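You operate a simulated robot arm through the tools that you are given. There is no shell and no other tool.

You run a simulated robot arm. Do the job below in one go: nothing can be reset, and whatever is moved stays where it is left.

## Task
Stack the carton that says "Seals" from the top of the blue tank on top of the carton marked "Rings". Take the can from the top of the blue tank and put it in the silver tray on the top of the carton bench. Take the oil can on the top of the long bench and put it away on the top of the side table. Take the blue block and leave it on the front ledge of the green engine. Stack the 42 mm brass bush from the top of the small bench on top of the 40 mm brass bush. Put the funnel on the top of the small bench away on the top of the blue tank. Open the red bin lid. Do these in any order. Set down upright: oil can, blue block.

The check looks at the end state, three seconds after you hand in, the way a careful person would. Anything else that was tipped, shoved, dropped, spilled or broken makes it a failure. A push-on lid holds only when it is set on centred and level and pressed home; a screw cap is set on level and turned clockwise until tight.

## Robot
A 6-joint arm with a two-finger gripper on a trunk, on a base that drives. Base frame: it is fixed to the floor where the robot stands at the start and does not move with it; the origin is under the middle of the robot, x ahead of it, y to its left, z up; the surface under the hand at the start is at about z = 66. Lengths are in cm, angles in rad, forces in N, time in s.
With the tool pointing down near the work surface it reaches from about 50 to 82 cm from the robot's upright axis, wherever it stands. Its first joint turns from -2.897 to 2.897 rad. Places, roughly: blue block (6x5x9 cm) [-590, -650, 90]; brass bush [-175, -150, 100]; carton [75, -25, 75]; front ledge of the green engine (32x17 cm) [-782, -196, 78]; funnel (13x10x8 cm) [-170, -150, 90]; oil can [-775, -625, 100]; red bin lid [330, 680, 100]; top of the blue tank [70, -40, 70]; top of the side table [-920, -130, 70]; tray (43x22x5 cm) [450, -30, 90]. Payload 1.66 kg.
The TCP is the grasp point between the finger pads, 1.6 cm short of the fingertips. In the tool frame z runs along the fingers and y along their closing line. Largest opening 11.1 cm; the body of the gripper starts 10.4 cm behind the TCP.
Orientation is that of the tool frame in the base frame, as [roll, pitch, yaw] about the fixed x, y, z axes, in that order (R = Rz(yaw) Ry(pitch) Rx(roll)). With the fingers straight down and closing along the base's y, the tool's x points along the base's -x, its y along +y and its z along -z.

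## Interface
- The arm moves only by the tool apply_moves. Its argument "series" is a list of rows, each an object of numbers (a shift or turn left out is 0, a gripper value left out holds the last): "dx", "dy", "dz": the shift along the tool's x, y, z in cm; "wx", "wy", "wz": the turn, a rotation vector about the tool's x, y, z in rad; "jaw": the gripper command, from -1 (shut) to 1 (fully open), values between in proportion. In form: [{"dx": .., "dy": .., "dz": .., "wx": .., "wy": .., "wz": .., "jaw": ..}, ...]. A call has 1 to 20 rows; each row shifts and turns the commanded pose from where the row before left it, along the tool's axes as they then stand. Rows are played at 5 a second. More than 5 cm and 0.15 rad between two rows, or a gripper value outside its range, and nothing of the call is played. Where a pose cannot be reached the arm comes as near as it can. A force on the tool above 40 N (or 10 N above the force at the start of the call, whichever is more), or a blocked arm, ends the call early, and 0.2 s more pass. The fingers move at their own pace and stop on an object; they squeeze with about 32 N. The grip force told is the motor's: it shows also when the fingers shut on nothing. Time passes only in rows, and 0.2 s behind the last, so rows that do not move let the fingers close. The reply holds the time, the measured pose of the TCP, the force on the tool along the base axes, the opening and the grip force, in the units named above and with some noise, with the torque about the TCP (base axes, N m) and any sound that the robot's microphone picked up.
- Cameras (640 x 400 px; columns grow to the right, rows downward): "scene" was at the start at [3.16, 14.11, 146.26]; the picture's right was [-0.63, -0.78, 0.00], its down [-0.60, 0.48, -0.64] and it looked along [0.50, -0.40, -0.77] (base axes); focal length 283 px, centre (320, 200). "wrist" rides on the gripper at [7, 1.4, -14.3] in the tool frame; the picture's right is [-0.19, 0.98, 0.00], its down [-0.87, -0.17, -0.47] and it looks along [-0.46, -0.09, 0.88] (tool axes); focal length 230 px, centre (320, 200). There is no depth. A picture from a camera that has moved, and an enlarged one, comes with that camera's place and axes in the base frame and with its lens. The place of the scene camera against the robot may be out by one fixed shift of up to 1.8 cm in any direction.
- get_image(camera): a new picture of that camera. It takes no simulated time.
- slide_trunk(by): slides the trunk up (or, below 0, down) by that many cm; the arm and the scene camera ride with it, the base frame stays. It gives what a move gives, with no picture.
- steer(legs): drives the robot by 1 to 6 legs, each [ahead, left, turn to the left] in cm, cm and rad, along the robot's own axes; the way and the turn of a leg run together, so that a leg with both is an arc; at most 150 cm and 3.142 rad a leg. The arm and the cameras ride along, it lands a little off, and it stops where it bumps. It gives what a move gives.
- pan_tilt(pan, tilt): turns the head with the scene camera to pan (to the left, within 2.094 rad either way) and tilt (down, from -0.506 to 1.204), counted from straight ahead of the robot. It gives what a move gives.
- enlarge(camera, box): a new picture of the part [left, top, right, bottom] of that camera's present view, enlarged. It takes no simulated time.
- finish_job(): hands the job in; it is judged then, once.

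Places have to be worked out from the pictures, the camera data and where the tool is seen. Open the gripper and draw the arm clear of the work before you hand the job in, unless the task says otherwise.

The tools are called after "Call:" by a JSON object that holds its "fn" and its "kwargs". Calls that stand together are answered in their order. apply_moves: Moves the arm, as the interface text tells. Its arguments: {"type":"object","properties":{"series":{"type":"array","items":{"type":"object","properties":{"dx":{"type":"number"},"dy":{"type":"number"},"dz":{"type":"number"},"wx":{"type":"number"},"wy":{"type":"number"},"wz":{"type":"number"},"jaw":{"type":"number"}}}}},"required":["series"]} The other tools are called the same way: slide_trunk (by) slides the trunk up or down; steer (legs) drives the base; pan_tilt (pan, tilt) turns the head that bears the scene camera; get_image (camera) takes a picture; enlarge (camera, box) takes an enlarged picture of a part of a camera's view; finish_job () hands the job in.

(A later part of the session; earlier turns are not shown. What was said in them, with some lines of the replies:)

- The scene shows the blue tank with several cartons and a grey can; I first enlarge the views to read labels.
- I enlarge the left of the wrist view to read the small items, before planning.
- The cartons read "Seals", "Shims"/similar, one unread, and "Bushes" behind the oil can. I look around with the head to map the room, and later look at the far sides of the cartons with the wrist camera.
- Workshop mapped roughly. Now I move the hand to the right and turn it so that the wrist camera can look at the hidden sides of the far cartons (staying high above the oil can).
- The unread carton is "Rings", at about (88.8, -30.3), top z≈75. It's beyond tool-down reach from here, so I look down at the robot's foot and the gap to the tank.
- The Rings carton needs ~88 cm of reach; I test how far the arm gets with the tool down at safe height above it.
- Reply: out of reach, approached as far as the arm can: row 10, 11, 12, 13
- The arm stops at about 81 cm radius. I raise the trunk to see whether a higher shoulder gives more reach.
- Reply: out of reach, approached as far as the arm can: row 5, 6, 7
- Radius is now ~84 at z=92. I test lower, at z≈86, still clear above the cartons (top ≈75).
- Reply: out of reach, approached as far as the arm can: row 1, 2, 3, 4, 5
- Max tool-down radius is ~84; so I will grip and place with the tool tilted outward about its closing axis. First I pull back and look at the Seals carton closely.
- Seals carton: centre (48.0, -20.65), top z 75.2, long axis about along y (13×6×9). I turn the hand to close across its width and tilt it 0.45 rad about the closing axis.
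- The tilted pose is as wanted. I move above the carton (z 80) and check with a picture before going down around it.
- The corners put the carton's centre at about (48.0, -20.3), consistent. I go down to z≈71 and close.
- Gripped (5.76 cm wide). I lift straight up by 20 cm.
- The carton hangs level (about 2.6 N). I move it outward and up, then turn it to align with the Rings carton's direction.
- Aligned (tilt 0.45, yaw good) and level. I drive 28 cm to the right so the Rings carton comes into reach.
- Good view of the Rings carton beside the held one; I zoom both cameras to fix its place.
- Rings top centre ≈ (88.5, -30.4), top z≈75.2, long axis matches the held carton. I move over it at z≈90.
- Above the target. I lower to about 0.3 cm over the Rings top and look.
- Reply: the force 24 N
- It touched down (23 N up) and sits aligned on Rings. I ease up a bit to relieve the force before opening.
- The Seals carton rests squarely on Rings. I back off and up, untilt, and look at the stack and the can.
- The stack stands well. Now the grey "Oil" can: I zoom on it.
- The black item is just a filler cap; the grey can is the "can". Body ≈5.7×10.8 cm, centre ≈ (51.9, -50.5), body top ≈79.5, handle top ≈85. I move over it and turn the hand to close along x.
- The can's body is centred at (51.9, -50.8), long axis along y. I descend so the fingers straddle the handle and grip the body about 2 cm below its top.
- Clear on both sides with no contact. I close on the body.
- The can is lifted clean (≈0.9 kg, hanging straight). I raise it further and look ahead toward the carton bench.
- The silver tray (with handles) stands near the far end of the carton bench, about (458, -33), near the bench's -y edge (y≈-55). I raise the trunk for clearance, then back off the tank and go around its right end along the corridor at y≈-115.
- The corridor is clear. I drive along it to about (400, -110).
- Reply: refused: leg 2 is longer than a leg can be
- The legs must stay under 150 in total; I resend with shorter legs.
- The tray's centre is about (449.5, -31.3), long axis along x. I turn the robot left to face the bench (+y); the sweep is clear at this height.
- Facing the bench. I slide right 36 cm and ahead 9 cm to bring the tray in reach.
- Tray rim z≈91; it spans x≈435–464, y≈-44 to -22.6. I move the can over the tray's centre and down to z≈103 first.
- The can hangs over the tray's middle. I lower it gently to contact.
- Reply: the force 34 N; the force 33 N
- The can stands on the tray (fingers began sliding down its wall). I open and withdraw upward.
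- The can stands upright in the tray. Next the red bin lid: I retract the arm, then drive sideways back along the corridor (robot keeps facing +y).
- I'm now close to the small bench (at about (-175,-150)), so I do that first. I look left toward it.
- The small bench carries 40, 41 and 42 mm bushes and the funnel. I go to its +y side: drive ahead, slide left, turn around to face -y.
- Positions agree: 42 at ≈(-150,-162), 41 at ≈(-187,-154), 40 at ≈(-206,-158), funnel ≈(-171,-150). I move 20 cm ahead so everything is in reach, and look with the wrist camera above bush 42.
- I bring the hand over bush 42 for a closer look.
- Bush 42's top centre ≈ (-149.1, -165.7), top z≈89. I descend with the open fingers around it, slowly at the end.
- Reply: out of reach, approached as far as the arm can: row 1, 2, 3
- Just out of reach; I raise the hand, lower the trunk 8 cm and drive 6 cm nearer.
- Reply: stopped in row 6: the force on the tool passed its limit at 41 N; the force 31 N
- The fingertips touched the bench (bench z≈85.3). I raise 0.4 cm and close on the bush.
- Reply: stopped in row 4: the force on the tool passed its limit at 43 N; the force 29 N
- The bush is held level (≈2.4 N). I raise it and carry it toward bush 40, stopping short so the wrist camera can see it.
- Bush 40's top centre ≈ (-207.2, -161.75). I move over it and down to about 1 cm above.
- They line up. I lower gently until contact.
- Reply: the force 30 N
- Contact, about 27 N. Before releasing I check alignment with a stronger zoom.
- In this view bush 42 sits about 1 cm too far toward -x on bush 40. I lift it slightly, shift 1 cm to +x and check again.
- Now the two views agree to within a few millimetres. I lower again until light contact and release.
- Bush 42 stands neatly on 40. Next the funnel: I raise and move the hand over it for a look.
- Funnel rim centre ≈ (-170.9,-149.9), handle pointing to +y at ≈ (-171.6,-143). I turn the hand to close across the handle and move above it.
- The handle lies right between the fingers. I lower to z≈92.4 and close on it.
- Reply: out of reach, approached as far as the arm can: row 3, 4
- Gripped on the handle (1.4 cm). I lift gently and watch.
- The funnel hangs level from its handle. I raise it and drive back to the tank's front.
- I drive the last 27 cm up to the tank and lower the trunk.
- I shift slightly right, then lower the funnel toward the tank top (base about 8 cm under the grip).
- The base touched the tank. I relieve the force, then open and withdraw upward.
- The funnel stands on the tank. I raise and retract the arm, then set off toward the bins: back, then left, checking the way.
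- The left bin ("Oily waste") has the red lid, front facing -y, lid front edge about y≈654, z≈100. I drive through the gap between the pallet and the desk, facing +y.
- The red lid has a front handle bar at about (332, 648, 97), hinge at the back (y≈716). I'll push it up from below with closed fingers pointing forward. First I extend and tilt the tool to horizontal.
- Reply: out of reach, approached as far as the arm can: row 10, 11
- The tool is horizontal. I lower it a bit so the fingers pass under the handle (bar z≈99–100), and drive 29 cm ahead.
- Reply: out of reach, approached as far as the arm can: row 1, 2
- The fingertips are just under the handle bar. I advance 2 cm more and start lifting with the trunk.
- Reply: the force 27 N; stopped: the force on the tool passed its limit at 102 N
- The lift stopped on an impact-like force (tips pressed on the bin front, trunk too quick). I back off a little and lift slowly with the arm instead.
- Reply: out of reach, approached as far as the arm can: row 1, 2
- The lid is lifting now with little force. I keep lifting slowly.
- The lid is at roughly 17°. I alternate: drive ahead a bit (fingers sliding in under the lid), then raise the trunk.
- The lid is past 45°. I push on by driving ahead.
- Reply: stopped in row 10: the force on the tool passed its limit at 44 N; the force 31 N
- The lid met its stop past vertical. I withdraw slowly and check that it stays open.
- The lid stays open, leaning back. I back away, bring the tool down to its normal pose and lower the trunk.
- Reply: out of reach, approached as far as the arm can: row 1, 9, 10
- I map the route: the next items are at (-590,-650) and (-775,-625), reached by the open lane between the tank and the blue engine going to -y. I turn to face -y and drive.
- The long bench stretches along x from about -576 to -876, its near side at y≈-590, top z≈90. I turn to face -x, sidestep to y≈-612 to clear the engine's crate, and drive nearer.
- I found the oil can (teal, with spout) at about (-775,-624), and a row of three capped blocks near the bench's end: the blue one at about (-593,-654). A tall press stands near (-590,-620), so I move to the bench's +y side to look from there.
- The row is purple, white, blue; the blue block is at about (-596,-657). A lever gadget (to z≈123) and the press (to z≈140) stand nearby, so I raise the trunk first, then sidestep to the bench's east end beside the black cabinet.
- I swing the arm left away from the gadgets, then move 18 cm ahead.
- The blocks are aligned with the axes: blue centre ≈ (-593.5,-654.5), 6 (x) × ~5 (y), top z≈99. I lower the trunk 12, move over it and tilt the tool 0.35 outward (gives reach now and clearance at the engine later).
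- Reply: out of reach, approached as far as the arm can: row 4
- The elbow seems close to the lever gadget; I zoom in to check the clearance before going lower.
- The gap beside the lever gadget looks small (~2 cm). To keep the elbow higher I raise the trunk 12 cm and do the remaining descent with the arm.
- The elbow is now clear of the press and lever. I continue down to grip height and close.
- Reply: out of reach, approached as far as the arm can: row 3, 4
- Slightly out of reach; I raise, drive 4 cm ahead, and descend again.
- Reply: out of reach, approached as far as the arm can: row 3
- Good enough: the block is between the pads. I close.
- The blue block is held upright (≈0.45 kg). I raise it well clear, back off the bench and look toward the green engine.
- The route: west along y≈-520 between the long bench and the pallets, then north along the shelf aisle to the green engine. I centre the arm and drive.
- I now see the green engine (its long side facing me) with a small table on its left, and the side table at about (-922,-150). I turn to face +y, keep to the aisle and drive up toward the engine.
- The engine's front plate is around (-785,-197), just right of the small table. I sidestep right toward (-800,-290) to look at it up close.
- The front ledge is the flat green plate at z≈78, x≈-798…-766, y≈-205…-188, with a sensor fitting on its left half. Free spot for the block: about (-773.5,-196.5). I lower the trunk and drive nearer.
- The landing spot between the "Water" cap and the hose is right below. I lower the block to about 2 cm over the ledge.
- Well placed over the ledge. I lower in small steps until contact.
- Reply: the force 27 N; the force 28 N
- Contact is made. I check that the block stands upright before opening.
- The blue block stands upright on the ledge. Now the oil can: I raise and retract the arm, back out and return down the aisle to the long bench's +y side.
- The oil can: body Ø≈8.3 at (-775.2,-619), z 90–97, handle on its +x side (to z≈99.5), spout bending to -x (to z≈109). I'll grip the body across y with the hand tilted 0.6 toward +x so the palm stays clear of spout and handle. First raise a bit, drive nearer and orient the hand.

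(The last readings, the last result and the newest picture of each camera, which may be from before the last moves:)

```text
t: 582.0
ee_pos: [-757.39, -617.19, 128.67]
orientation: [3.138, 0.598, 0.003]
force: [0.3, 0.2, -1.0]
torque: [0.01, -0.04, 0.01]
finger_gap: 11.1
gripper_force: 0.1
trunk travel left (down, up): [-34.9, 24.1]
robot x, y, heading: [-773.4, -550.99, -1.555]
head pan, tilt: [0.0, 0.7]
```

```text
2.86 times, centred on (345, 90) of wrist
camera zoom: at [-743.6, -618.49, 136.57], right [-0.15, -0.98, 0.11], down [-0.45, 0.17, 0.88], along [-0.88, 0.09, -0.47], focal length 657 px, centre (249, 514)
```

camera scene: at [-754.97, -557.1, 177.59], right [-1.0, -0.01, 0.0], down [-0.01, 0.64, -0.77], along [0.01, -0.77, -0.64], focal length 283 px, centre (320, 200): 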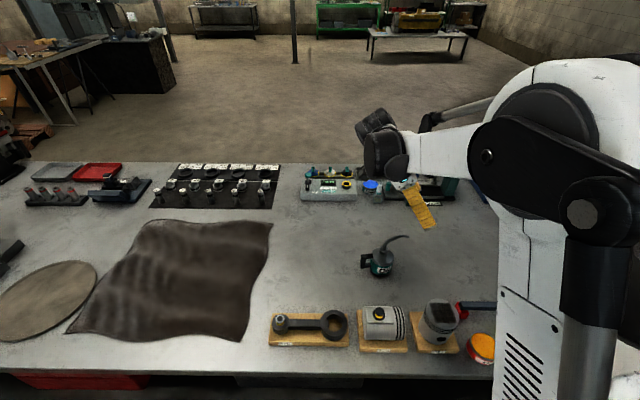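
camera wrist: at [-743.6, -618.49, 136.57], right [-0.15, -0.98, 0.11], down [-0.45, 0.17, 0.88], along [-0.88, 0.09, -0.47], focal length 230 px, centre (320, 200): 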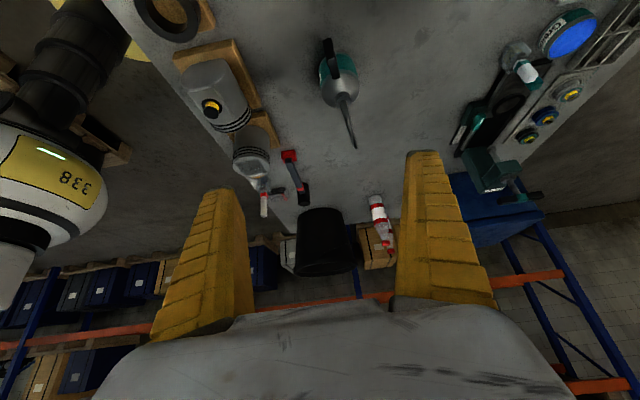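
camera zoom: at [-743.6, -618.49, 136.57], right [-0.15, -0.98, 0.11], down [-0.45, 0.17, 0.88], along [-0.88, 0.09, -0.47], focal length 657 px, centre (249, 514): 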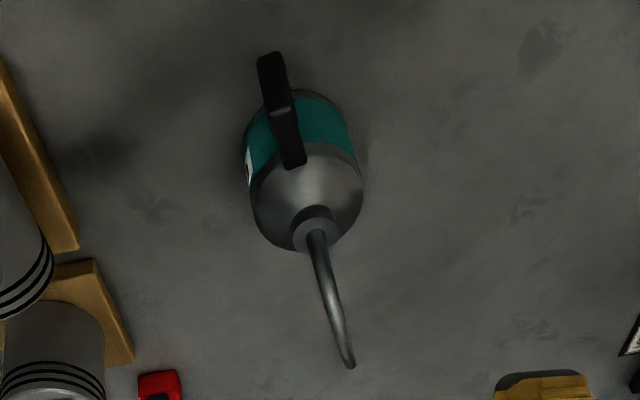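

Both wrist views agree if the bench is at z≈87.5: can axis ≈ (-775.5,-622.2), body z≈87.5–94.5. I move over it at z≈112 first.

Call:
{"fn": "apply_moves", "kwargs": {"series": [{"dx": -0.93, "dy": 0.825, "dz": 4.0}, {"dx": -0.93, "dy": 0.825, "dz": 4.0}, {"dx": -0.93, "dy": 0.825, "dz": 4.0}, {"dx": -0.93, "dy": 0.825, "dz": 4.0}, {"dx": -0.93, "dy": 0.825, "dz": 4.0}, {"dx": -0.93, "dy": 0.825, "dz": 4.0}, {}]}}

Call:
{"fn": "get_image", "kwargs": {"camera": "wrist"}}

Call:
{"fn": "get_image", "kwargs": {"camera": "scene"}}

```text
t: 583.6
ee_pos: [-775.32, -622.22, 111.98]
orientation: [3.141, 0.598, 0.003]
force: [0.9, 0.8, 0.2]
torque: [-0.02, 0.02, 0.01]
finger_gap: 11.1
gripper_force: 0.0
trunk travel left (down, up): [-34.9, 24.1]
robot x, y, heading: [-773.42, -551.19, -1.554]
head pan, tilt: [0.0, 0.7]
```

```text
taken
camera wrist: at [-761.55, -623.36, 119.92], right [-0.15, -0.98, 0.11], down [-0.45, 0.17, 0.88], along [-0.88, 0.08, -0.47], focal length 230 px, centre (320, 200)
```

wrist: 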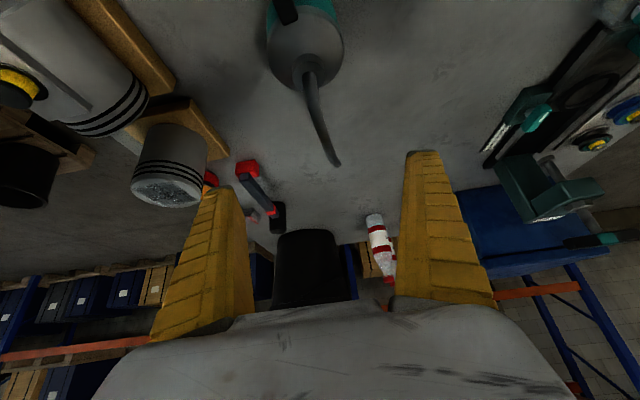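

```text
taken
camera scene: at [-754.87, -557.07, 177.59], right [-1.0, -0.01, 0.0], down [-0.01, 0.64, -0.77], along [0.01, -0.77, -0.64], focal length 283 px, centre (320, 200)
```

scene: 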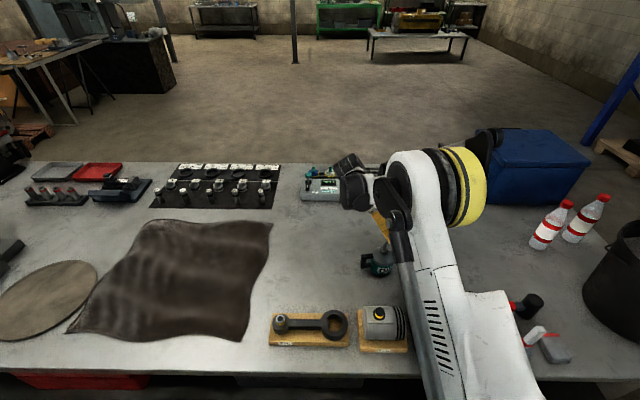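

The spout hangs between the fingers and the can's neck is centred. I descend in two stages.

Call:
{"fn": "apply_moves", "kwargs": {"series": [{"dx": 1.7, "dz": 2.5}, {"dx": 1.7, "dz": 2.5}, {"dx": 1.7, "dz": 2.5}, {"dx": 1.7, "dz": 2.5}, {}]}}

Call:
{"fn": "get_image", "kwargs": {"camera": "wrist"}}

Call:
{"fn": "enlarge", "kwargs": {"camera": "scene", "box": [300, 160, 460, 300]}}

```text
t: 584.8
ee_pos: [-775.6, -622.23, 100.03]
orientation: [3.14, 0.599, 0.004]
force: [-0.4, 1.0, 0.8]
torque: [0.02, -0.01, -0.02]
finger_gap: 11.07
gripper_force: 0.1
trunk travel left (down, up): [-34.9, 24.1]
robot x, y, heading: [-773.35, -551.08, -1.558]
head pan, tilt: [0.0, 0.7]
```

```text
taken
camera wrist: at [-761.67, -623.46, 107.92], right [-0.15, -0.98, 0.11], down [-0.45, 0.17, 0.88], along [-0.88, 0.08, -0.47], focal length 230 px, centre (320, 200)
```

wrist: 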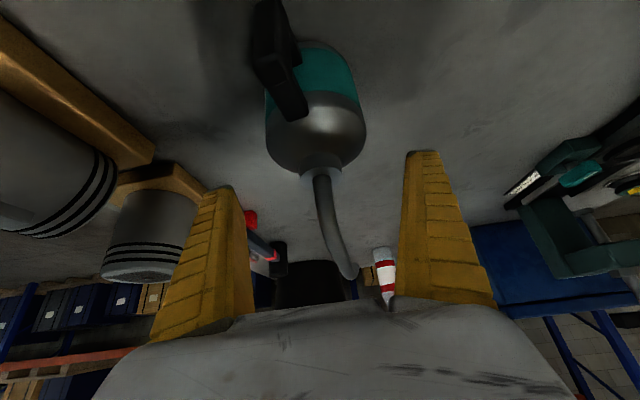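

```text
2.86 times, centred on (380, 230) of scene
camera zoom: at [-754.92, -557.1, 177.59], right [-1.0, -0.01, 0.0], down [-0.01, 0.64, -0.77], along [0.01, -0.77, -0.64], focal length 807 px, centre (149, 114)
```

zoom: 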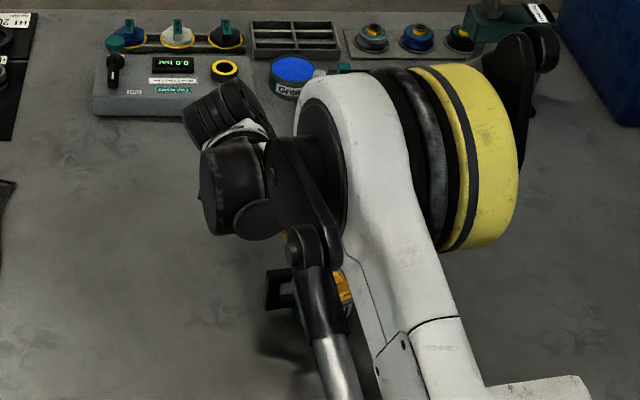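

Call:
{"fn": "apply_moves", "kwargs": {"series": [{"dx": 1.41, "dz": 2.07}, {"dx": 1.41, "dz": 2.07}, {"dx": 1.3, "dz": 1.9}, {}]}}

Call:
{"fn": "get_image", "kwargs": {"camera": "wrist"}}

```text
t: 585.8
ee_pos: [-775.37, -622.21, 92.75]
orientation: [3.14, 0.599, 0.006]
force: [0.2, -0.5, 0.1]
torque: [-0.01, 0.04, -0.02]
finger_gap: 11.09
gripper_force: 0.1
trunk travel left (down, up): [-34.9, 24.1]
robot x, y, heading: [-773.1, -551.04, -1.556]
head pan, tilt: [0.0, 0.7]
```

```text
taken
camera wrist: at [-761.5, -623.44, 100.6], right [-0.15, -0.98, 0.11], down [-0.45, 0.17, 0.88], along [-0.88, 0.08, -0.47], focal length 230 px, centre (320, 200)
```

wrist: 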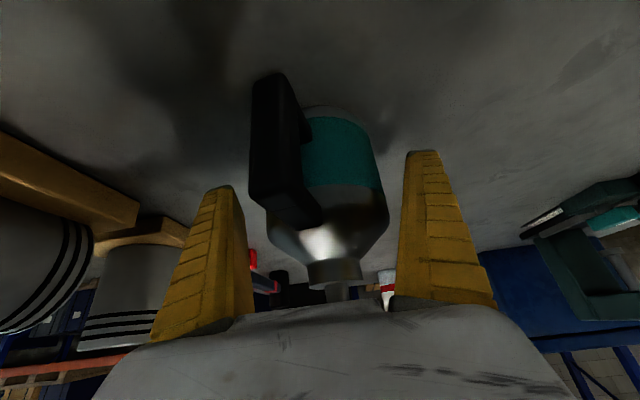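

The body is centred between the pads. I close gently and lift.

Call:
{"fn": "apply_moves", "kwargs": {"series": [{"jaw": 0.6}, {"jaw": 0.3}, {"jaw": -1}, {"jaw": -1}, {"jaw": -1}]}}

Call:
{"fn": "apply_moves", "kwargs": {"series": [{"dx": -0.28, "dz": -0.41}, {"dx": -0.56, "dz": -0.83}, {"dx": -1.13, "dz": -1.65}, {}]}}

Call:
{"fn": "get_image", "kwargs": {"camera": "wrist"}}

```text
t: 587.0
ee_pos: [-775.32, -622.2, 92.6]
orientation: [3.14, 0.598, 0.004]
force: [-0.1, -1.3, -0.4]
torque: [0.01, -0.03, -0.01]
finger_gap: 7.84
gripper_force: 32.4
trunk travel left (down, up): [-34.9, 24.1]
robot x, y, heading: [-773.23, -550.68, -1.559]
head pan, tilt: [0.0, 0.7]
```

```text
t: 588.0
ee_pos: [-775.29, -622.29, 96.37]
orientation: [3.141, 0.598, 0.004]
force: [-0.3, -0.7, -5.2]
torque: [0.01, 0.02, 0.0]
finger_gap: 7.87
gripper_force: 32.3
trunk travel left (down, up): [-34.9, 24.1]
robot x, y, heading: [-773.49, -550.9, -1.558]
head pan, tilt: [0.0, 0.7]
```

```text
taken
camera wrist: at [-761.47, -623.53, 104.29], right [-0.15, -0.98, 0.11], down [-0.45, 0.17, 0.88], along [-0.88, 0.09, -0.47], focal length 230 px, centre (320, 200)
```

wrist: 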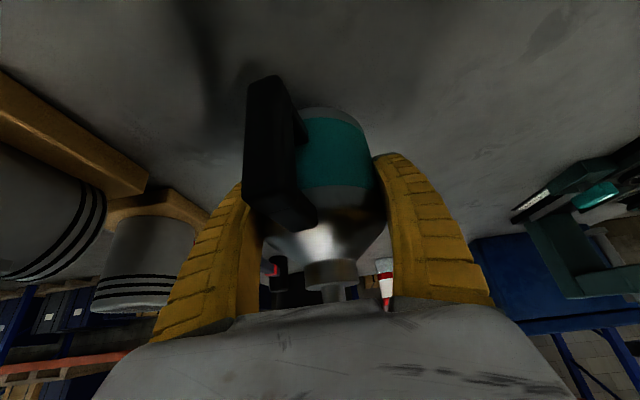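

The oil can is held upright (≈5 N, balanced). I raise it, back out, go west to the aisle, turn via the free side and head north to the side table.

Call:
{"fn": "apply_moves", "kwargs": {"series": [{"dx": -2.33, "dz": -3.42}, {"dx": -2.33, "dz": -3.42}, {"dx": -2.33, "dz": -3.42}, {"dx": -2.33, "dz": -3.42}, {"dx": -2.33, "dz": -3.42}, {"dx": -2.33, "dz": -3.42}, {"dx": -2.33, "dz": -3.42}, {}]}}

Call:
{"fn": "steer", "kwargs": {"legs": [[-23, 0, 0], [0, -145, 0], [0, -18, 0], [0, 0, -3.13]]}}

Call:
{"fn": "get_image", "kwargs": {"camera": "wrist"}}

Call:
{"fn": "get_image", "kwargs": {"camera": "scene"}}

```text
t: 589.8
ee_pos: [-775.48, -622.32, 125.1]
orientation: [-3.14, 0.597, 0.006]
force: [-0.7, -0.1, -4.0]
torque: [0.0, 0.0, -0.01]
finger_gap: 7.84
gripper_force: 31.8
trunk travel left (down, up): [-34.9, 24.1]
robot x, y, heading: [-772.96, -550.97, -1.561]
head pan, tilt: [0.0, 0.7]
```

```text
t: 606.5
ee_pos: [-935.08, -461.26, 125.14]
orientation: [3.141, 0.598, -3.078]
force: [0.0, -0.7, -4.5]
torque: [-0.02, -0.01, 0.02]
finger_gap: 7.82
gripper_force: 32.2
trunk travel left (down, up): [-34.9, 24.1]
robot x, y, heading: [-932.98, -532.89, 1.642]
head pan, tilt: [0.0, 0.7]
```

```text
taken
camera wrist: at [-948.89, -460.84, 133.05], right [0.09, 0.99, 0.11], down [0.46, -0.14, 0.88], along [0.88, -0.03, -0.47], focal length 230 px, centre (320, 200)
```

wrist: 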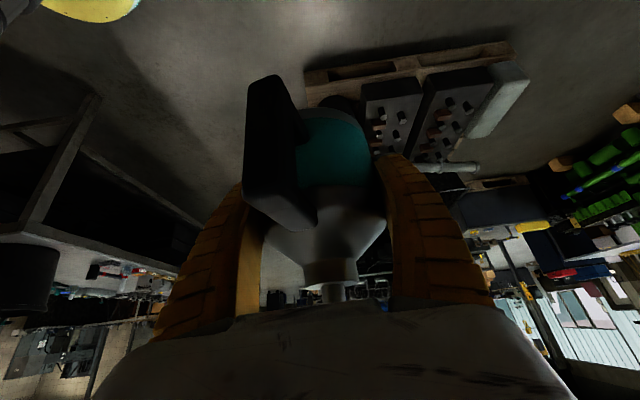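

```text
taken
camera scene: at [-953.25, -527.7, 177.58], right [1.0, 0.07, 0.0], down [0.05, -0.64, -0.76], along [-0.06, 0.76, -0.64], focal length 283 px, centre (320, 200)
```

scene: 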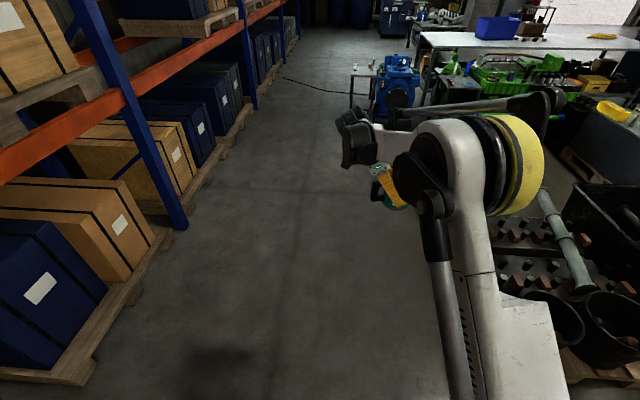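

Call:
{"fn": "steer", "kwargs": {"legs": [[0, 0, -0.07], [148, 0, 0], [115, 0, 0]]}}

Call:
{"fn": "pan_tilt", "kwargs": {"pan": 0.0, "tilt": 0.6}}

Call:
{"fn": "get_image", "kwargs": {"camera": "scene"}}

Call:
{"fn": "enlarge", "kwargs": {"camera": "scene", "box": [220, 60, 480, 260]}}

```text
t: 619.8
ee_pos: [-937.91, -197.39, 125.07]
orientation: [-3.141, 0.599, -3.12]
force: [0.4, 0.2, -5.7]
torque: [0.02, 0.01, 0.01]
finger_gap: 7.85
gripper_force: 31.6
trunk travel left (down, up): [-34.9, 24.1]
robot x, y, heading: [-938.71, -268.72, 1.602]
head pan, tilt: [0.0, 0.7]
```

```text
t: 620.5
ee_pos: [-937.84, -197.41, 125.18]
orientation: [3.138, 0.599, -3.121]
force: [0.2, 0.6, -4.6]
torque: [-0.01, 0.04, -0.02]
finger_gap: 7.81
gripper_force: 32.4
trunk travel left (down, up): [-34.9, 24.1]
robot x, y, heading: [-938.88, -269.25, 1.603]
head pan, tilt: [0.0, 0.6]
```

```text
taken
camera scene: at [-958.89, -262.65, 178.44], right [1.0, 0.03, 0.0], down [0.02, -0.57, -0.82], along [-0.03, 0.82, -0.57], focal length 283 px, centre (320, 200)
```

scene: 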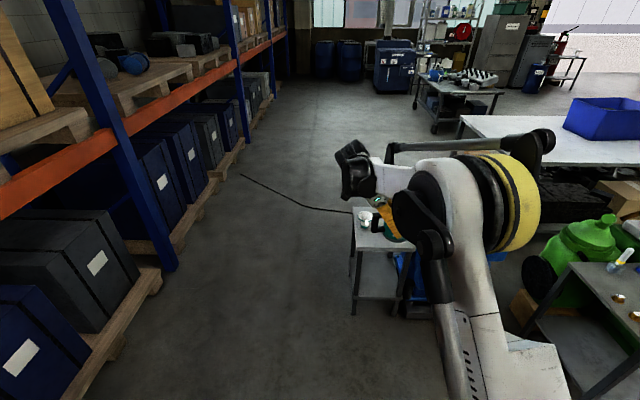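

```text
2.00 times, centred on (350, 160) of scene
camera zoom: at [-958.89, -262.65, 178.44], right [1.0, 0.03, 0.0], down [0.02, -0.57, -0.82], along [-0.03, 0.82, -0.57], focal length 565 px, centre (260, 280)
```

zoom: 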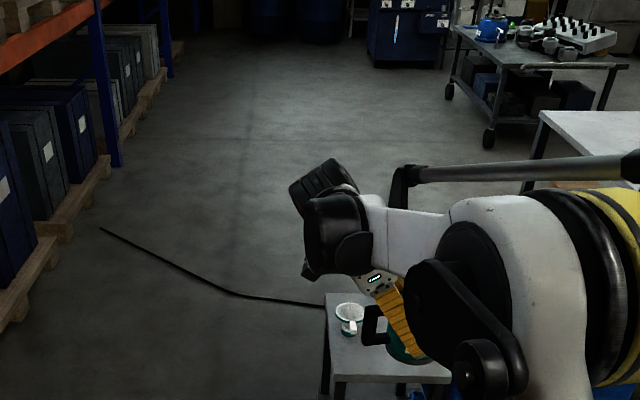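

The side table top is about x -942…-905, y -149…-110, z≈67.5, with small items at its back. I'll set the can at the front middle, about (-922,-137). I drive ahead and lower the trunk.

Call:
{"fn": "steer", "kwargs": {"legs": [[57, -14, -0.03]]}}

Call:
{"fn": "slide_trunk", "kwargs": {"by": -27}}

Call:
{"fn": "pan_tilt", "kwargs": {"pan": 0.1, "tilt": 0.95}}

Call:
{"fn": "get_image", "kwargs": {"camera": "scene"}}

Call:
{"fn": "get_image", "kwargs": {"camera": "wrist"}}

```text
t: 623.9
ee_pos: [-922.84, -139.26, 125.06]
orientation: [3.141, 0.599, 3.138]
force: [0.2, 0.1, -5.4]
torque: [0.0, -0.03, -0.05]
finger_gap: 7.83
gripper_force: 32.4
trunk travel left (down, up): [-34.9, 24.1]
robot x, y, heading: [-925.74, -211.23, 1.577]
head pan, tilt: [0.0, 0.6]
```

```text
t: 626.6
ee_pos: [-922.89, -139.32, 98.07]
orientation: [-3.141, 0.599, 3.137]
force: [-0.3, -0.4, -5.4]
torque: [-0.02, 0.01, 0.0]
finger_gap: 7.8
gripper_force: 32.0
trunk travel left (down, up): [-7.9, 51.1]
robot x, y, heading: [-925.64, -210.69, 1.579]
head pan, tilt: [0.0, 0.6]
```

```text
t: 627.5
ee_pos: [-922.81, -139.42, 98.0]
orientation: [3.141, 0.599, 3.138]
force: [0.7, -0.5, -4.9]
torque: [-0.01, 0.04, -0.01]
finger_gap: 7.86
gripper_force: 32.1
trunk travel left (down, up): [-7.9, 51.1]
robot x, y, heading: [-925.75, -210.81, 1.579]
head pan, tilt: [0.099, 0.949]
```

```text
taken
camera scene: at [-946.34, -205.61, 148.61], right [0.99, 0.1, 0.0], down [0.09, -0.81, -0.58], along [-0.06, 0.58, -0.81], focal length 283 px, centre (320, 200)
```

scene: 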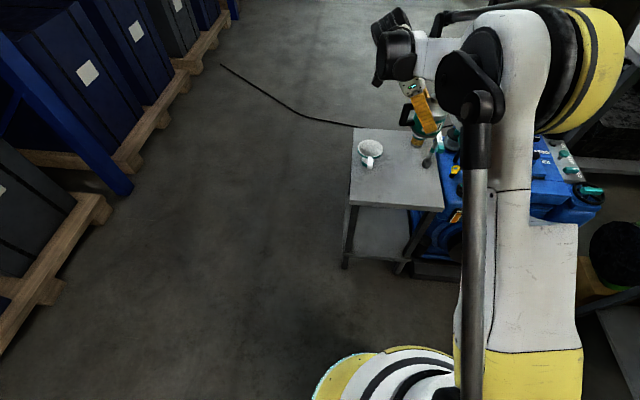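

```text
taken
camera wrist: at [-936.69, -137.9, 106.05], right [0.16, 0.98, 0.11], down [0.45, -0.17, 0.88], along [0.88, -0.09, -0.47], focal length 230 px, centre (320, 200)
```

wrist: 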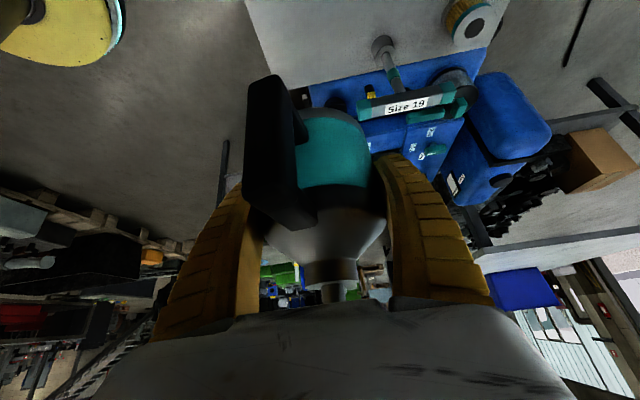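

There is a small wrench standing at (-914,-127) and a little funnel at (-936,-125); the free front spot (-926,-139.5) is clear of both. I lower the can to a few cm above the table.

Call:
{"fn": "apply_moves", "kwargs": {"series": [{"dx": 2.41, "dy": -0.02, "dz": 2.6}, {"dx": 2.41, "dy": -0.02, "dz": 2.6}, {"dx": 2.41, "dy": -0.02, "dz": 2.6}, {"dx": 2.41, "dy": -0.02, "dz": 2.6}, {"dx": 2.41, "dy": -0.02, "dz": 2.6}, {"dx": 2.0, "dy": 0, "dz": 2.0}, {}]}}

Call:
{"fn": "get_image", "kwargs": {"camera": "wrist"}}

Call:
{"fn": "enlarge", "kwargs": {"camera": "scene", "box": [320, 80, 480, 220]}}

```text
t: 629.1
ee_pos: [-926.28, -139.54, 77.95]
orientation: [3.139, 0.6, 3.139]
force: [0.5, 0.4, -4.1]
torque: [0.0, -0.03, 0.0]
finger_gap: 7.84
gripper_force: 31.8
trunk travel left (down, up): [-7.9, 51.1]
robot x, y, heading: [-925.78, -210.76, 1.574]
head pan, tilt: [0.099, 0.949]
```

```text
taken
camera wrist: at [-940.09, -138.08, 85.86], right [0.16, 0.98, 0.11], down [0.45, -0.17, 0.88], along [0.88, -0.09, -0.47], focal length 230 px, centre (320, 200)
```

wrist: 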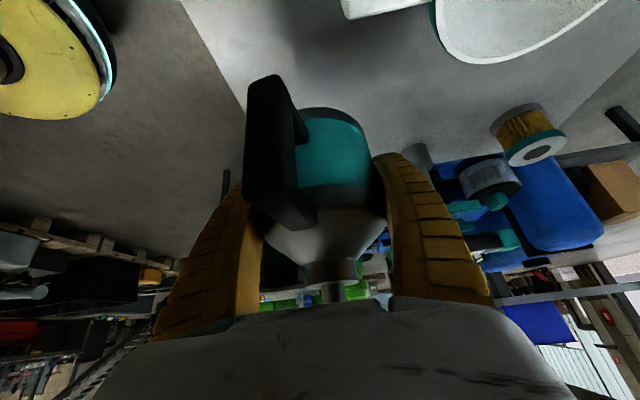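

```text
2.86 times, centred on (400, 150) of scene
camera zoom: at [-946.35, -205.6, 148.61], right [0.99, 0.11, 0.0], down [0.09, -0.81, -0.58], along [-0.06, 0.58, -0.81], focal length 807 px, centre (91, 343)
```

zoom: 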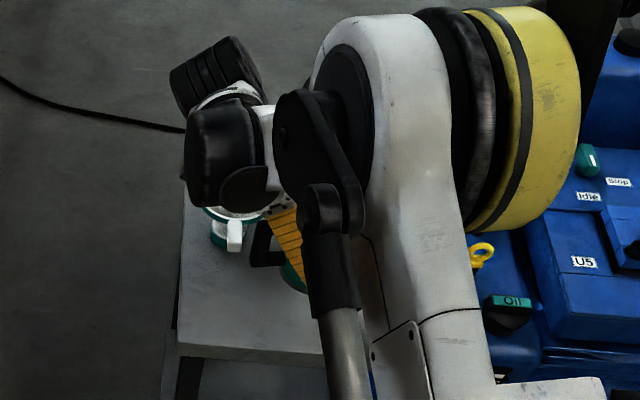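

The elbow is fairly near the blue machine; to keep it higher I raise the trunk 8 cm and do the rest of the descent with the arm.

Call:
{"fn": "slide_trunk", "kwargs": {"by": 8}}

Call:
{"fn": "apply_moves", "kwargs": {"series": [{"dx": 1.5, "dz": 2.2}, {"dx": 1.5, "dz": 2.2}, {"dx": 1.5, "dz": 2.2}, {"dx": 0.6, "dz": 0.9}, {}]}}

Call:
{"fn": "get_image", "kwargs": {"camera": "scene"}}

Call:
{"fn": "get_image", "kwargs": {"camera": "wrist"}}

```text
t: 630.2
ee_pos: [-926.24, -139.53, 85.98]
orientation: [-3.141, 0.598, 3.137]
force: [0.0, 0.4, -5.0]
torque: [-0.02, 0.0, -0.01]
finger_gap: 7.84
gripper_force: 31.8
trunk travel left (down, up): [-15.9, 43.1]
robot x, y, heading: [-925.64, -210.63, 1.576]
head pan, tilt: [0.099, 0.949]
```

```text
t: 631.4
ee_pos: [-926.45, -139.61, 76.91]
orientation: [3.141, 0.598, 3.138]
force: [-0.4, 0.1, -5.2]
torque: [0.03, 0.02, -0.02]
finger_gap: 7.84
gripper_force: 32.5
trunk travel left (down, up): [-15.9, 43.1]
robot x, y, heading: [-925.72, -210.62, 1.582]
head pan, tilt: [0.099, 0.949]
```

```text
taken
camera scene: at [-946.35, -205.62, 156.61], right [0.99, 0.11, 0.0], down [0.09, -0.81, -0.58], along [-0.06, 0.58, -0.81], focal length 283 px, centre (320, 200)
```

scene: 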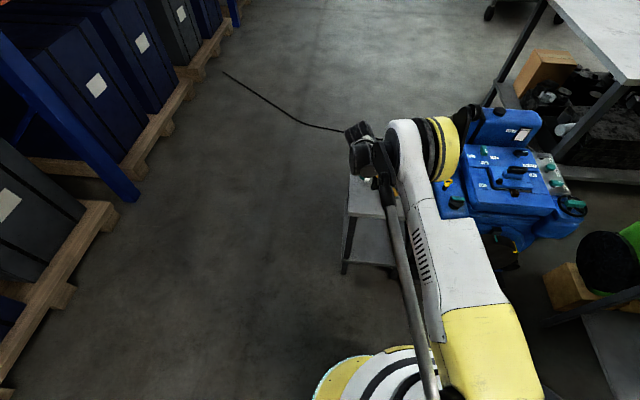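

```text
taken
camera wrist: at [-940.23, -138.11, 84.83], right [0.16, 0.98, 0.11], down [0.45, -0.17, 0.88], along [0.88, -0.09, -0.47], focal length 230 px, centre (320, 200)
```

wrist: 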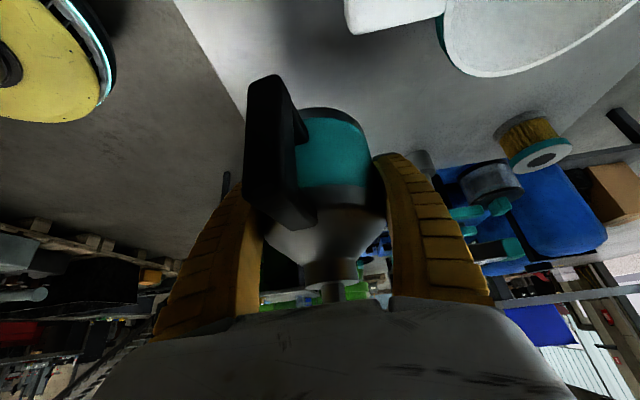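

Call:
{"fn": "apply_moves", "kwargs": {"series": [{"dx": 0.56, "dz": 0.83}, {"dx": 0.56, "dz": 0.83}, {"dx": 0.28, "dz": 0.41}, {"dx": 0.28, "dz": 0.41}, {}]}}

Call:
{"fn": "apply_moves", "kwargs": {"series": [{"dx": 0.2, "dz": 0.29}, {"dx": 0.17, "dz": 0.25}, {}]}}

```text
t: 632.6
ee_pos: [-926.35, -139.61, 73.87]
orientation: [3.14, 0.598, 3.14]
force: [-0.2, 0.4, -4.1]
torque: [0.0, -0.01, -0.01]
finger_gap: 7.83
gripper_force: 32.3
trunk travel left (down, up): [-15.9, 43.1]
robot x, y, heading: [-925.41, -210.53, 1.576]
head pan, tilt: [0.099, 0.949]
```

```text
t: 633.4
ee_pos: [-926.32, -139.46, 73.28]
orientation: [3.14, 0.596, 3.138]
force: [0.1, 0.5, -4.4]
torque: [0.0, 0.03, 0.0]
finger_gap: 7.83
gripper_force: 31.6
trunk travel left (down, up): [-15.9, 43.1]
robot x, y, heading: [-925.86, -210.79, 1.575]
head pan, tilt: [0.099, 0.949]
```

Call:
{"fn": "apply_moves", "kwargs": {"series": [{"dx": 0.17, "dz": 0.25}, {"dx": 0.17, "dz": 0.25}, {}]}}

Call:
{"fn": "apply_moves", "kwargs": {"series": [{"dx": 0.14, "dz": 0.21}, {"dx": 0.14, "dz": 0.21}, {}]}}

Call:
{"fn": "get_image", "kwargs": {"camera": "wrist"}}

```text
t: 634.2
ee_pos: [-926.12, -139.75, 73.18]
orientation: [3.138, 0.597, 3.139]
force: [0.6, -0.9, -3.9]
torque: [0.02, 0.01, -0.01]
finger_gap: 7.8
gripper_force: 31.6
out of reach, approached as far as the arm can: row 2
trunk travel left (down, up): [-15.9, 43.1]
robot x, y, heading: [-925.78, -210.9, 1.577]
head pan, tilt: [0.099, 0.949]
```

```text
t: 635.0
ee_pos: [-926.28, -139.71, 73.1]
orientation: [3.14, 0.598, 3.14]
force: [-0.2, 0.5, -4.6]
torque: [0.02, 0.03, -0.03]
finger_gap: 7.84
gripper_force: 31.8
out of reach, approached as far as the arm can: row 2
trunk travel left (down, up): [-15.9, 43.1]
robot x, y, heading: [-925.55, -211.3, 1.572]
head pan, tilt: [0.099, 0.949]
```

```text
taken
camera wrist: at [-939.95, -138.38, 81.06], right [0.16, 0.98, 0.11], down [0.45, -0.17, 0.88], along [0.88, -0.09, -0.47], focal length 230 px, centre (320, 200)
```

wrist: 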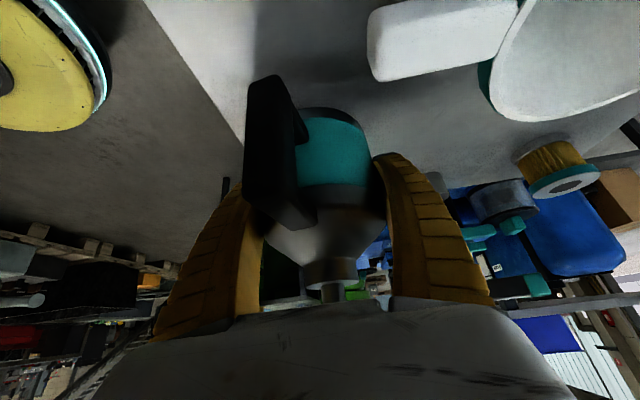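

The arm is at its lower limit here; I lower the trunk by small steps instead.

Call:
{"fn": "slide_trunk", "kwargs": {"by": -0.5}}

Call:
{"fn": "slide_trunk", "kwargs": {"by": -0.5}}

```text
t: 635.6
ee_pos: [-926.14, -139.72, 72.64]
orientation: [3.139, 0.599, 3.138]
force: [-0.2, 0.4, -3.4]
torque: [0.02, -0.01, 0.02]
finger_gap: 7.83
gripper_force: 31.9
trunk travel left (down, up): [-15.4, 43.6]
robot x, y, heading: [-925.69, -210.83, 1.571]
head pan, tilt: [0.099, 0.949]
```

```text
t: 636.1
ee_pos: [-926.2, -139.73, 72.1]
orientation: [3.14, 0.601, 3.138]
force: [0.2, 0.6, -4.0]
torque: [0.0, 0.0, -0.02]
finger_gap: 7.83
gripper_force: 32.1
trunk travel left (down, up): [-14.9, 44.1]
robot x, y, heading: [-925.74, -210.48, 1.577]
head pan, tilt: [0.099, 0.949]
```

Call:
{"fn": "slide_trunk", "kwargs": {"by": -0.5}}

Call:
{"fn": "slide_trunk", "kwargs": {"by": -0.5}}

Call:
{"fn": "get_image", "kwargs": {"camera": "wrist"}}

Call:
{"fn": "enlarge", "kwargs": {"camera": "scene", "box": [330, 120, 430, 220]}}

```text
t: 636.7
ee_pos: [-926.2, -139.67, 71.6]
orientation: [3.141, 0.599, 3.138]
force: [0.0, -0.3, -4.5]
torque: [0.03, -0.01, -0.01]
finger_gap: 7.86
gripper_force: 32.1
trunk travel left (down, up): [-14.4, 44.6]
robot x, y, heading: [-925.88, -210.83, 1.578]
head pan, tilt: [0.099, 0.949]
```

```text
t: 637.2
ee_pos: [-926.06, -139.8, 71.01]
orientation: [3.14, 0.599, 3.137]
force: [0.8, -0.5, -4.6]
torque: [0.0, 0.04, 0.02]
finger_gap: 7.85
gripper_force: 31.6
trunk travel left (down, up): [-13.9, 45.1]
robot x, y, heading: [-925.83, -210.88, 1.578]
head pan, tilt: [0.099, 0.949]
```

```text
taken
camera wrist: at [-939.95, -138.38, 79.07], right [0.16, 0.98, 0.11], down [0.45, -0.17, 0.88], along [0.88, -0.09, -0.47], focal length 230 px, centre (320, 200)
```

wrist: 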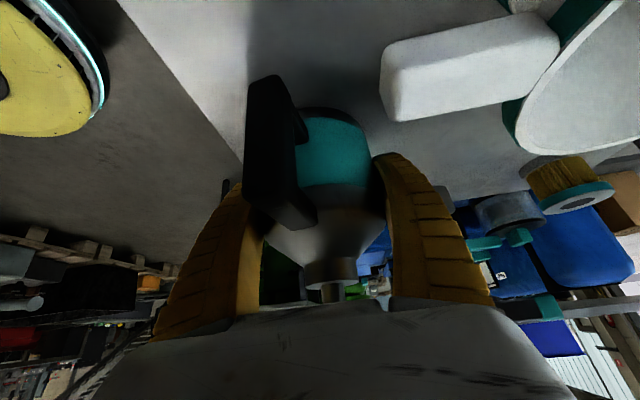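

```text
4.00 times, centred on (380, 170) of scene
camera zoom: at [-946.34, -205.62, 154.6], right [0.99, 0.11, 0.0], down [0.09, -0.81, -0.58], along [-0.06, 0.58, -0.81], focal length 1130 px, centre (80, 320)
```

zoom: 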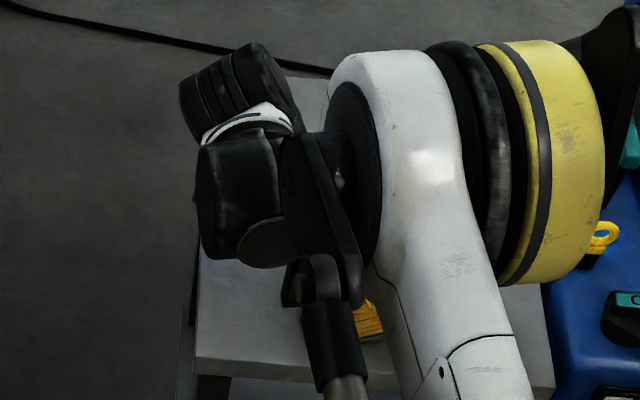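

Call:
{"fn": "slide_trunk", "kwargs": {"by": -0.5}}

Call:
{"fn": "slide_trunk", "kwargs": {"by": -0.5}}

```text
t: 637.7
ee_pos: [-926.17, -139.84, 70.73]
orientation: [3.139, 0.599, 3.139]
force: [-0.7, 1.6, 5.3]
torque: [-0.11, 0.2, -0.05]
finger_gap: 7.84
gripper_force: 31.5
trunk travel left (down, up): [-13.4, 45.6]
robot x, y, heading: [-925.5, -211.18, 1.577]
head pan, tilt: [0.099, 0.949]
```

```text
t: 638.3
ee_pos: [-926.13, -139.88, 70.41]
orientation: [3.136, 0.598, 3.136]
force: [-0.9, 7.0, 27.9]
torque: [0.05, -0.43, 0.0]
finger_gap: 7.87
gripper_force: 32.2
trunk travel left (down, up): [-12.9, 46.1]
robot x, y, heading: [-925.83, -210.75, 1.58]
head pan, tilt: [0.099, 0.949]
```

The can stands on the table (contact force under its base). I relieve the pressure and open.

Call:
{"fn": "slide_trunk", "kwargs": {"by": 0.4}}

Call:
{"fn": "apply_moves", "kwargs": {"series": [{"jaw": 0.5}, {"jaw": 0.7}, {"jaw": 0.9}, {}]}}

Call:
{"fn": "get_image", "kwargs": {"camera": "wrist"}}

```text
t: 638.8
ee_pos: [-926.25, -139.89, 70.5]
orientation: [3.139, 0.597, 3.139]
force: [0.1, 0.0, -4.5]
torque: [0.01, 0.03, -0.03]
finger_gap: 7.82
gripper_force: 31.7
trunk travel left (down, up): [-13.3, 45.7]
robot x, y, heading: [-925.8, -210.9, 1.579]
head pan, tilt: [0.099, 0.949]
```

```text
t: 639.8
ee_pos: [-926.19, -139.79, 70.52]
orientation: [3.139, 0.598, 3.137]
force: [0.2, -0.6, -0.2]
torque: [-0.03, 0.01, 0.0]
finger_gap: 10.58
gripper_force: 1.1
trunk travel left (down, up): [-13.3, 45.7]
robot x, y, heading: [-926.23, -210.67, 1.573]
head pan, tilt: [0.099, 0.949]
```

```text
taken
camera wrist: at [-939.95, -138.4, 78.49], right [0.16, 0.98, 0.11], down [0.45, -0.17, 0.88], along [0.88, -0.09, -0.47], focal length 230 px, centre (320, 200)
```

wrist: 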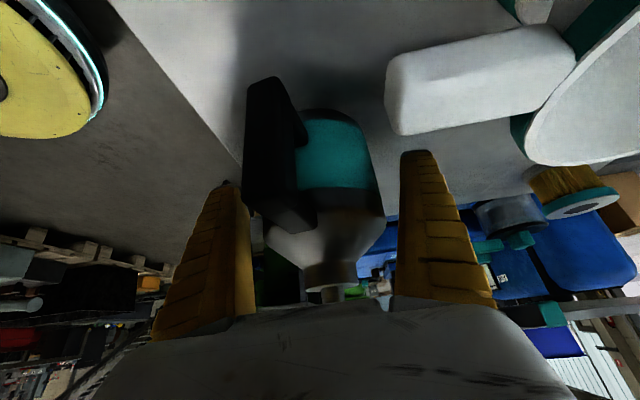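

The can stands by itself. I withdraw straight up.

Call:
{"fn": "apply_moves", "kwargs": {"series": [{"dx": -0.56, "dz": -0.83, "jaw": 1}, {"dx": -1.13, "dz": -1.65}, {"dx": -1.7, "dz": -2.48}, {"dx": -1.7, "dz": -2.48}, {"dx": -1.7, "dz": -2.48}, {"dx": -1.7, "dz": -2.48}, {"dx": -1.7, "dz": -2.48}, {"dx": -2.3, "dz": -3.3}, {"dx": -2.3, "dz": -3.3}, {}]}}

Call:
{"fn": "slide_trunk", "kwargs": {"by": 15}}

Call:
{"fn": "get_image", "kwargs": {"camera": "wrist"}}

Call:
{"fn": "get_image", "kwargs": {"camera": "scene"}}

```text
t: 642.0
ee_pos: [-926.02, -139.82, 96.7]
orientation: [3.139, 0.598, 3.138]
force: [-0.5, -0.1, 1.1]
torque: [0.02, -0.02, -0.03]
finger_gap: 11.1
gripper_force: 0.0
trunk travel left (down, up): [-13.3, 45.7]
robot x, y, heading: [-925.85, -210.34, 1.575]
head pan, tilt: [0.099, 0.949]
```

```text
t: 643.8
ee_pos: [-925.93, -139.87, 111.6]
orientation: [3.14, 0.599, 3.138]
force: [0.4, -0.3, 0.0]
torque: [0.0, 0.0, -0.03]
finger_gap: 11.09
gripper_force: 0.2
trunk travel left (down, up): [-28.3, 30.7]
robot x, y, heading: [-925.67, -210.8, 1.577]
head pan, tilt: [0.099, 0.949]
```

```text
taken
camera wrist: at [-939.73, -138.4, 119.54], right [0.16, 0.98, 0.11], down [0.45, -0.17, 0.88], along [0.88, -0.09, -0.47], focal length 230 px, centre (320, 200)
```

wrist: 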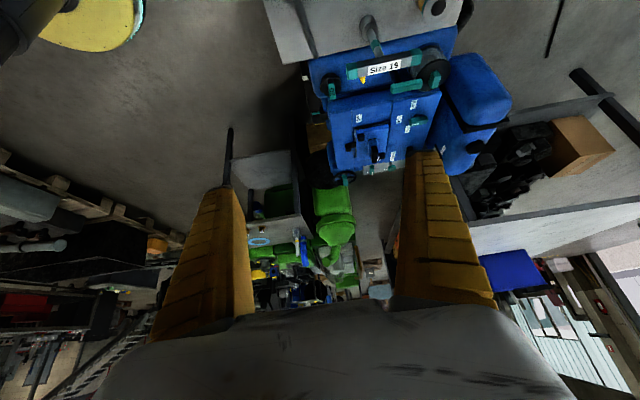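

```text
taken
camera scene: at [-946.35, -205.64, 168.99], right [0.99, 0.11, 0.0], down [0.09, -0.81, -0.58], along [-0.06, 0.58, -0.81], focal length 283 px, centre (320, 200)
```

scene: 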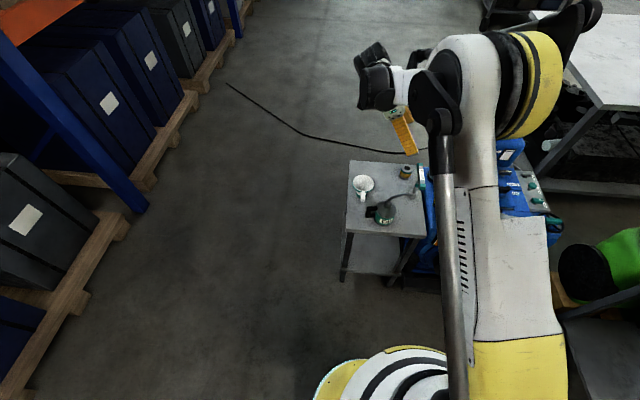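

Call:
{"fn": "enlarge", "kwargs": {"camera": "scene", "box": [330, 130, 450, 250]}}

```text
3.33 times, centred on (390, 190) of scene
camera zoom: at [-946.35, -205.64, 168.99], right [0.99, 0.11, 0.0], down [0.09, -0.81, -0.58], along [-0.06, 0.58, -0.81], focal length 942 px, centre (87, 233)
```

zoom: 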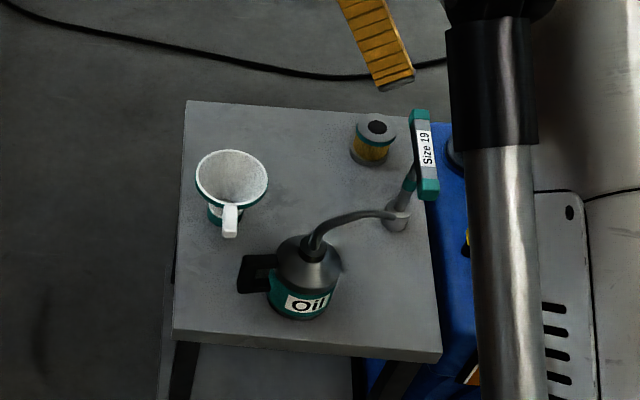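

The oil can stands upright on the side table and everything else there is untouched. I draw back the robot and bring the arm to a neutral pose.

Call:
{"fn": "steer", "kwargs": {"legs": [[-60, 0, 0]]}}

Call:
{"fn": "apply_moves", "kwargs": {"series": [{"wy": 0.15}, {"wy": 0.15}, {"wy": 0.15}, {"wy": 0.148}, {}]}}

Call:
{"fn": "pan_tilt", "kwargs": {"pan": -0.4, "tilt": 0.4}}

Call:
{"fn": "get_image", "kwargs": {"camera": "scene"}}

Call:
{"fn": "enlarge", "kwargs": {"camera": "scene", "box": [320, 120, 560, 270]}}

```text
t: 647.1
ee_pos: [-924.96, -199.47, 111.65]
orientation: [3.138, 0.599, 3.124]
force: [0.5, 0.2, 0.5]
torque: [0.04, 0.01, 0.01]
finger_gap: 11.08
gripper_force: 0.1
trunk travel left (down, up): [-28.3, 30.7]
robot x, y, heading: [-925.94, -270.55, 1.567]
head pan, tilt: [0.099, 0.949]
```

```text
t: 648.3
ee_pos: [-925.1, -199.54, 111.66]
orientation: [3.141, -0.002, 3.127]
force: [0.5, -0.6, 0.8]
torque: [0.03, -0.04, -0.03]
finger_gap: 11.12
gripper_force: 0.0
trunk travel left (down, up): [-28.3, 30.7]
robot x, y, heading: [-925.94, -270.45, 1.563]
head pan, tilt: [0.099, 0.949]
```

```text
t: 649.3
ee_pos: [-925.02, -199.54, 111.61]
orientation: [3.141, 0.0, 3.127]
force: [-0.2, -0.1, -0.1]
torque: [-0.03, 0.0, 0.01]
finger_gap: 11.09
gripper_force: 0.0
trunk travel left (down, up): [-28.3, 30.7]
robot x, y, heading: [-925.84, -270.53, 1.563]
head pan, tilt: [-0.4, 0.4]
```

```text
taken
camera scene: at [-941.99, -263.83, 173.66], right [0.92, -0.4, 0.0], down [-0.15, -0.36, -0.92], along [0.36, 0.85, -0.39], focal length 283 px, centre (320, 200)
```

scene: 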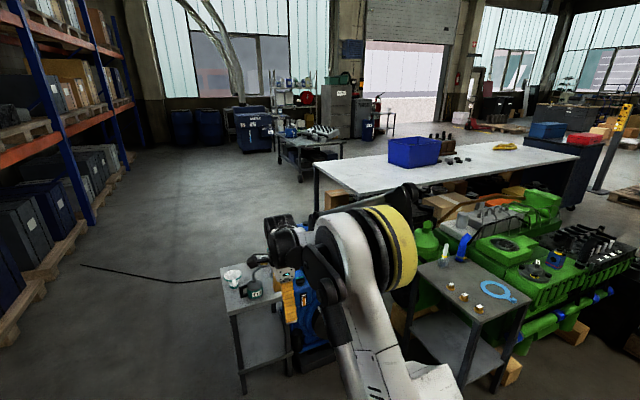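

```text
2.67 times, centred on (440, 195) of scene
camera zoom: at [-941.99, -263.83, 173.66], right [0.92, -0.4, 0.0], down [-0.15, -0.36, -0.92], along [0.36, 0.85, -0.39], focal length 754 px, centre (0, 213)
```

zoom: 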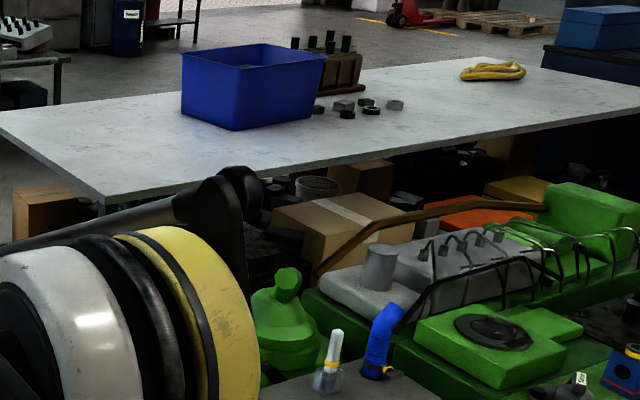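

Everything is in place: the oil can is on the side table, the blue block is on the ledge, and the other five jobs were checked as they were done. The gripper is open and the arm is clear, so I hand in.

Call:
{"fn": "finish_job", "kwargs": {}}

```text
The job is handed in.
```

I carried out all seven jobs and handed in. I checked each one with the cameras as I finished it, and no result has come back from the check.

- **Seals carton:** it sits squarely on the Rings carton on the blue tank.
- **Can:** it stands upright in the silver tray on the carton bench.
- **Oil can:** it stands upright at the front of the side table, clear of the small items there.
- **Blue block:** it stands upright on the front ledge of the green engine, to the right of the "Water" cap.
- **Brass bushes:** the 42 mm bush is centred on the 40 mm one. My first try was about 1 cm off, so I lifted it and set it down again.
- **Funnel:** it stands on its base on the blue tank.
- **Red bin lid:** it is open, leaning back past vertical, and it stayed there when I let go. My first push on it stopped on a force of about 100 N, so I lifted it slowly instead.

I saw nothing else tipped or moved. The closest call was taking the blue block, where the arm's elbow passed within an estimated 2 cm of a lever tool on the long bench. The tool was still standing afterwards, but I did not go back at the end to recheck that bench or the earlier jobs.

The gripper is open and the arm is drawn back from the side table.
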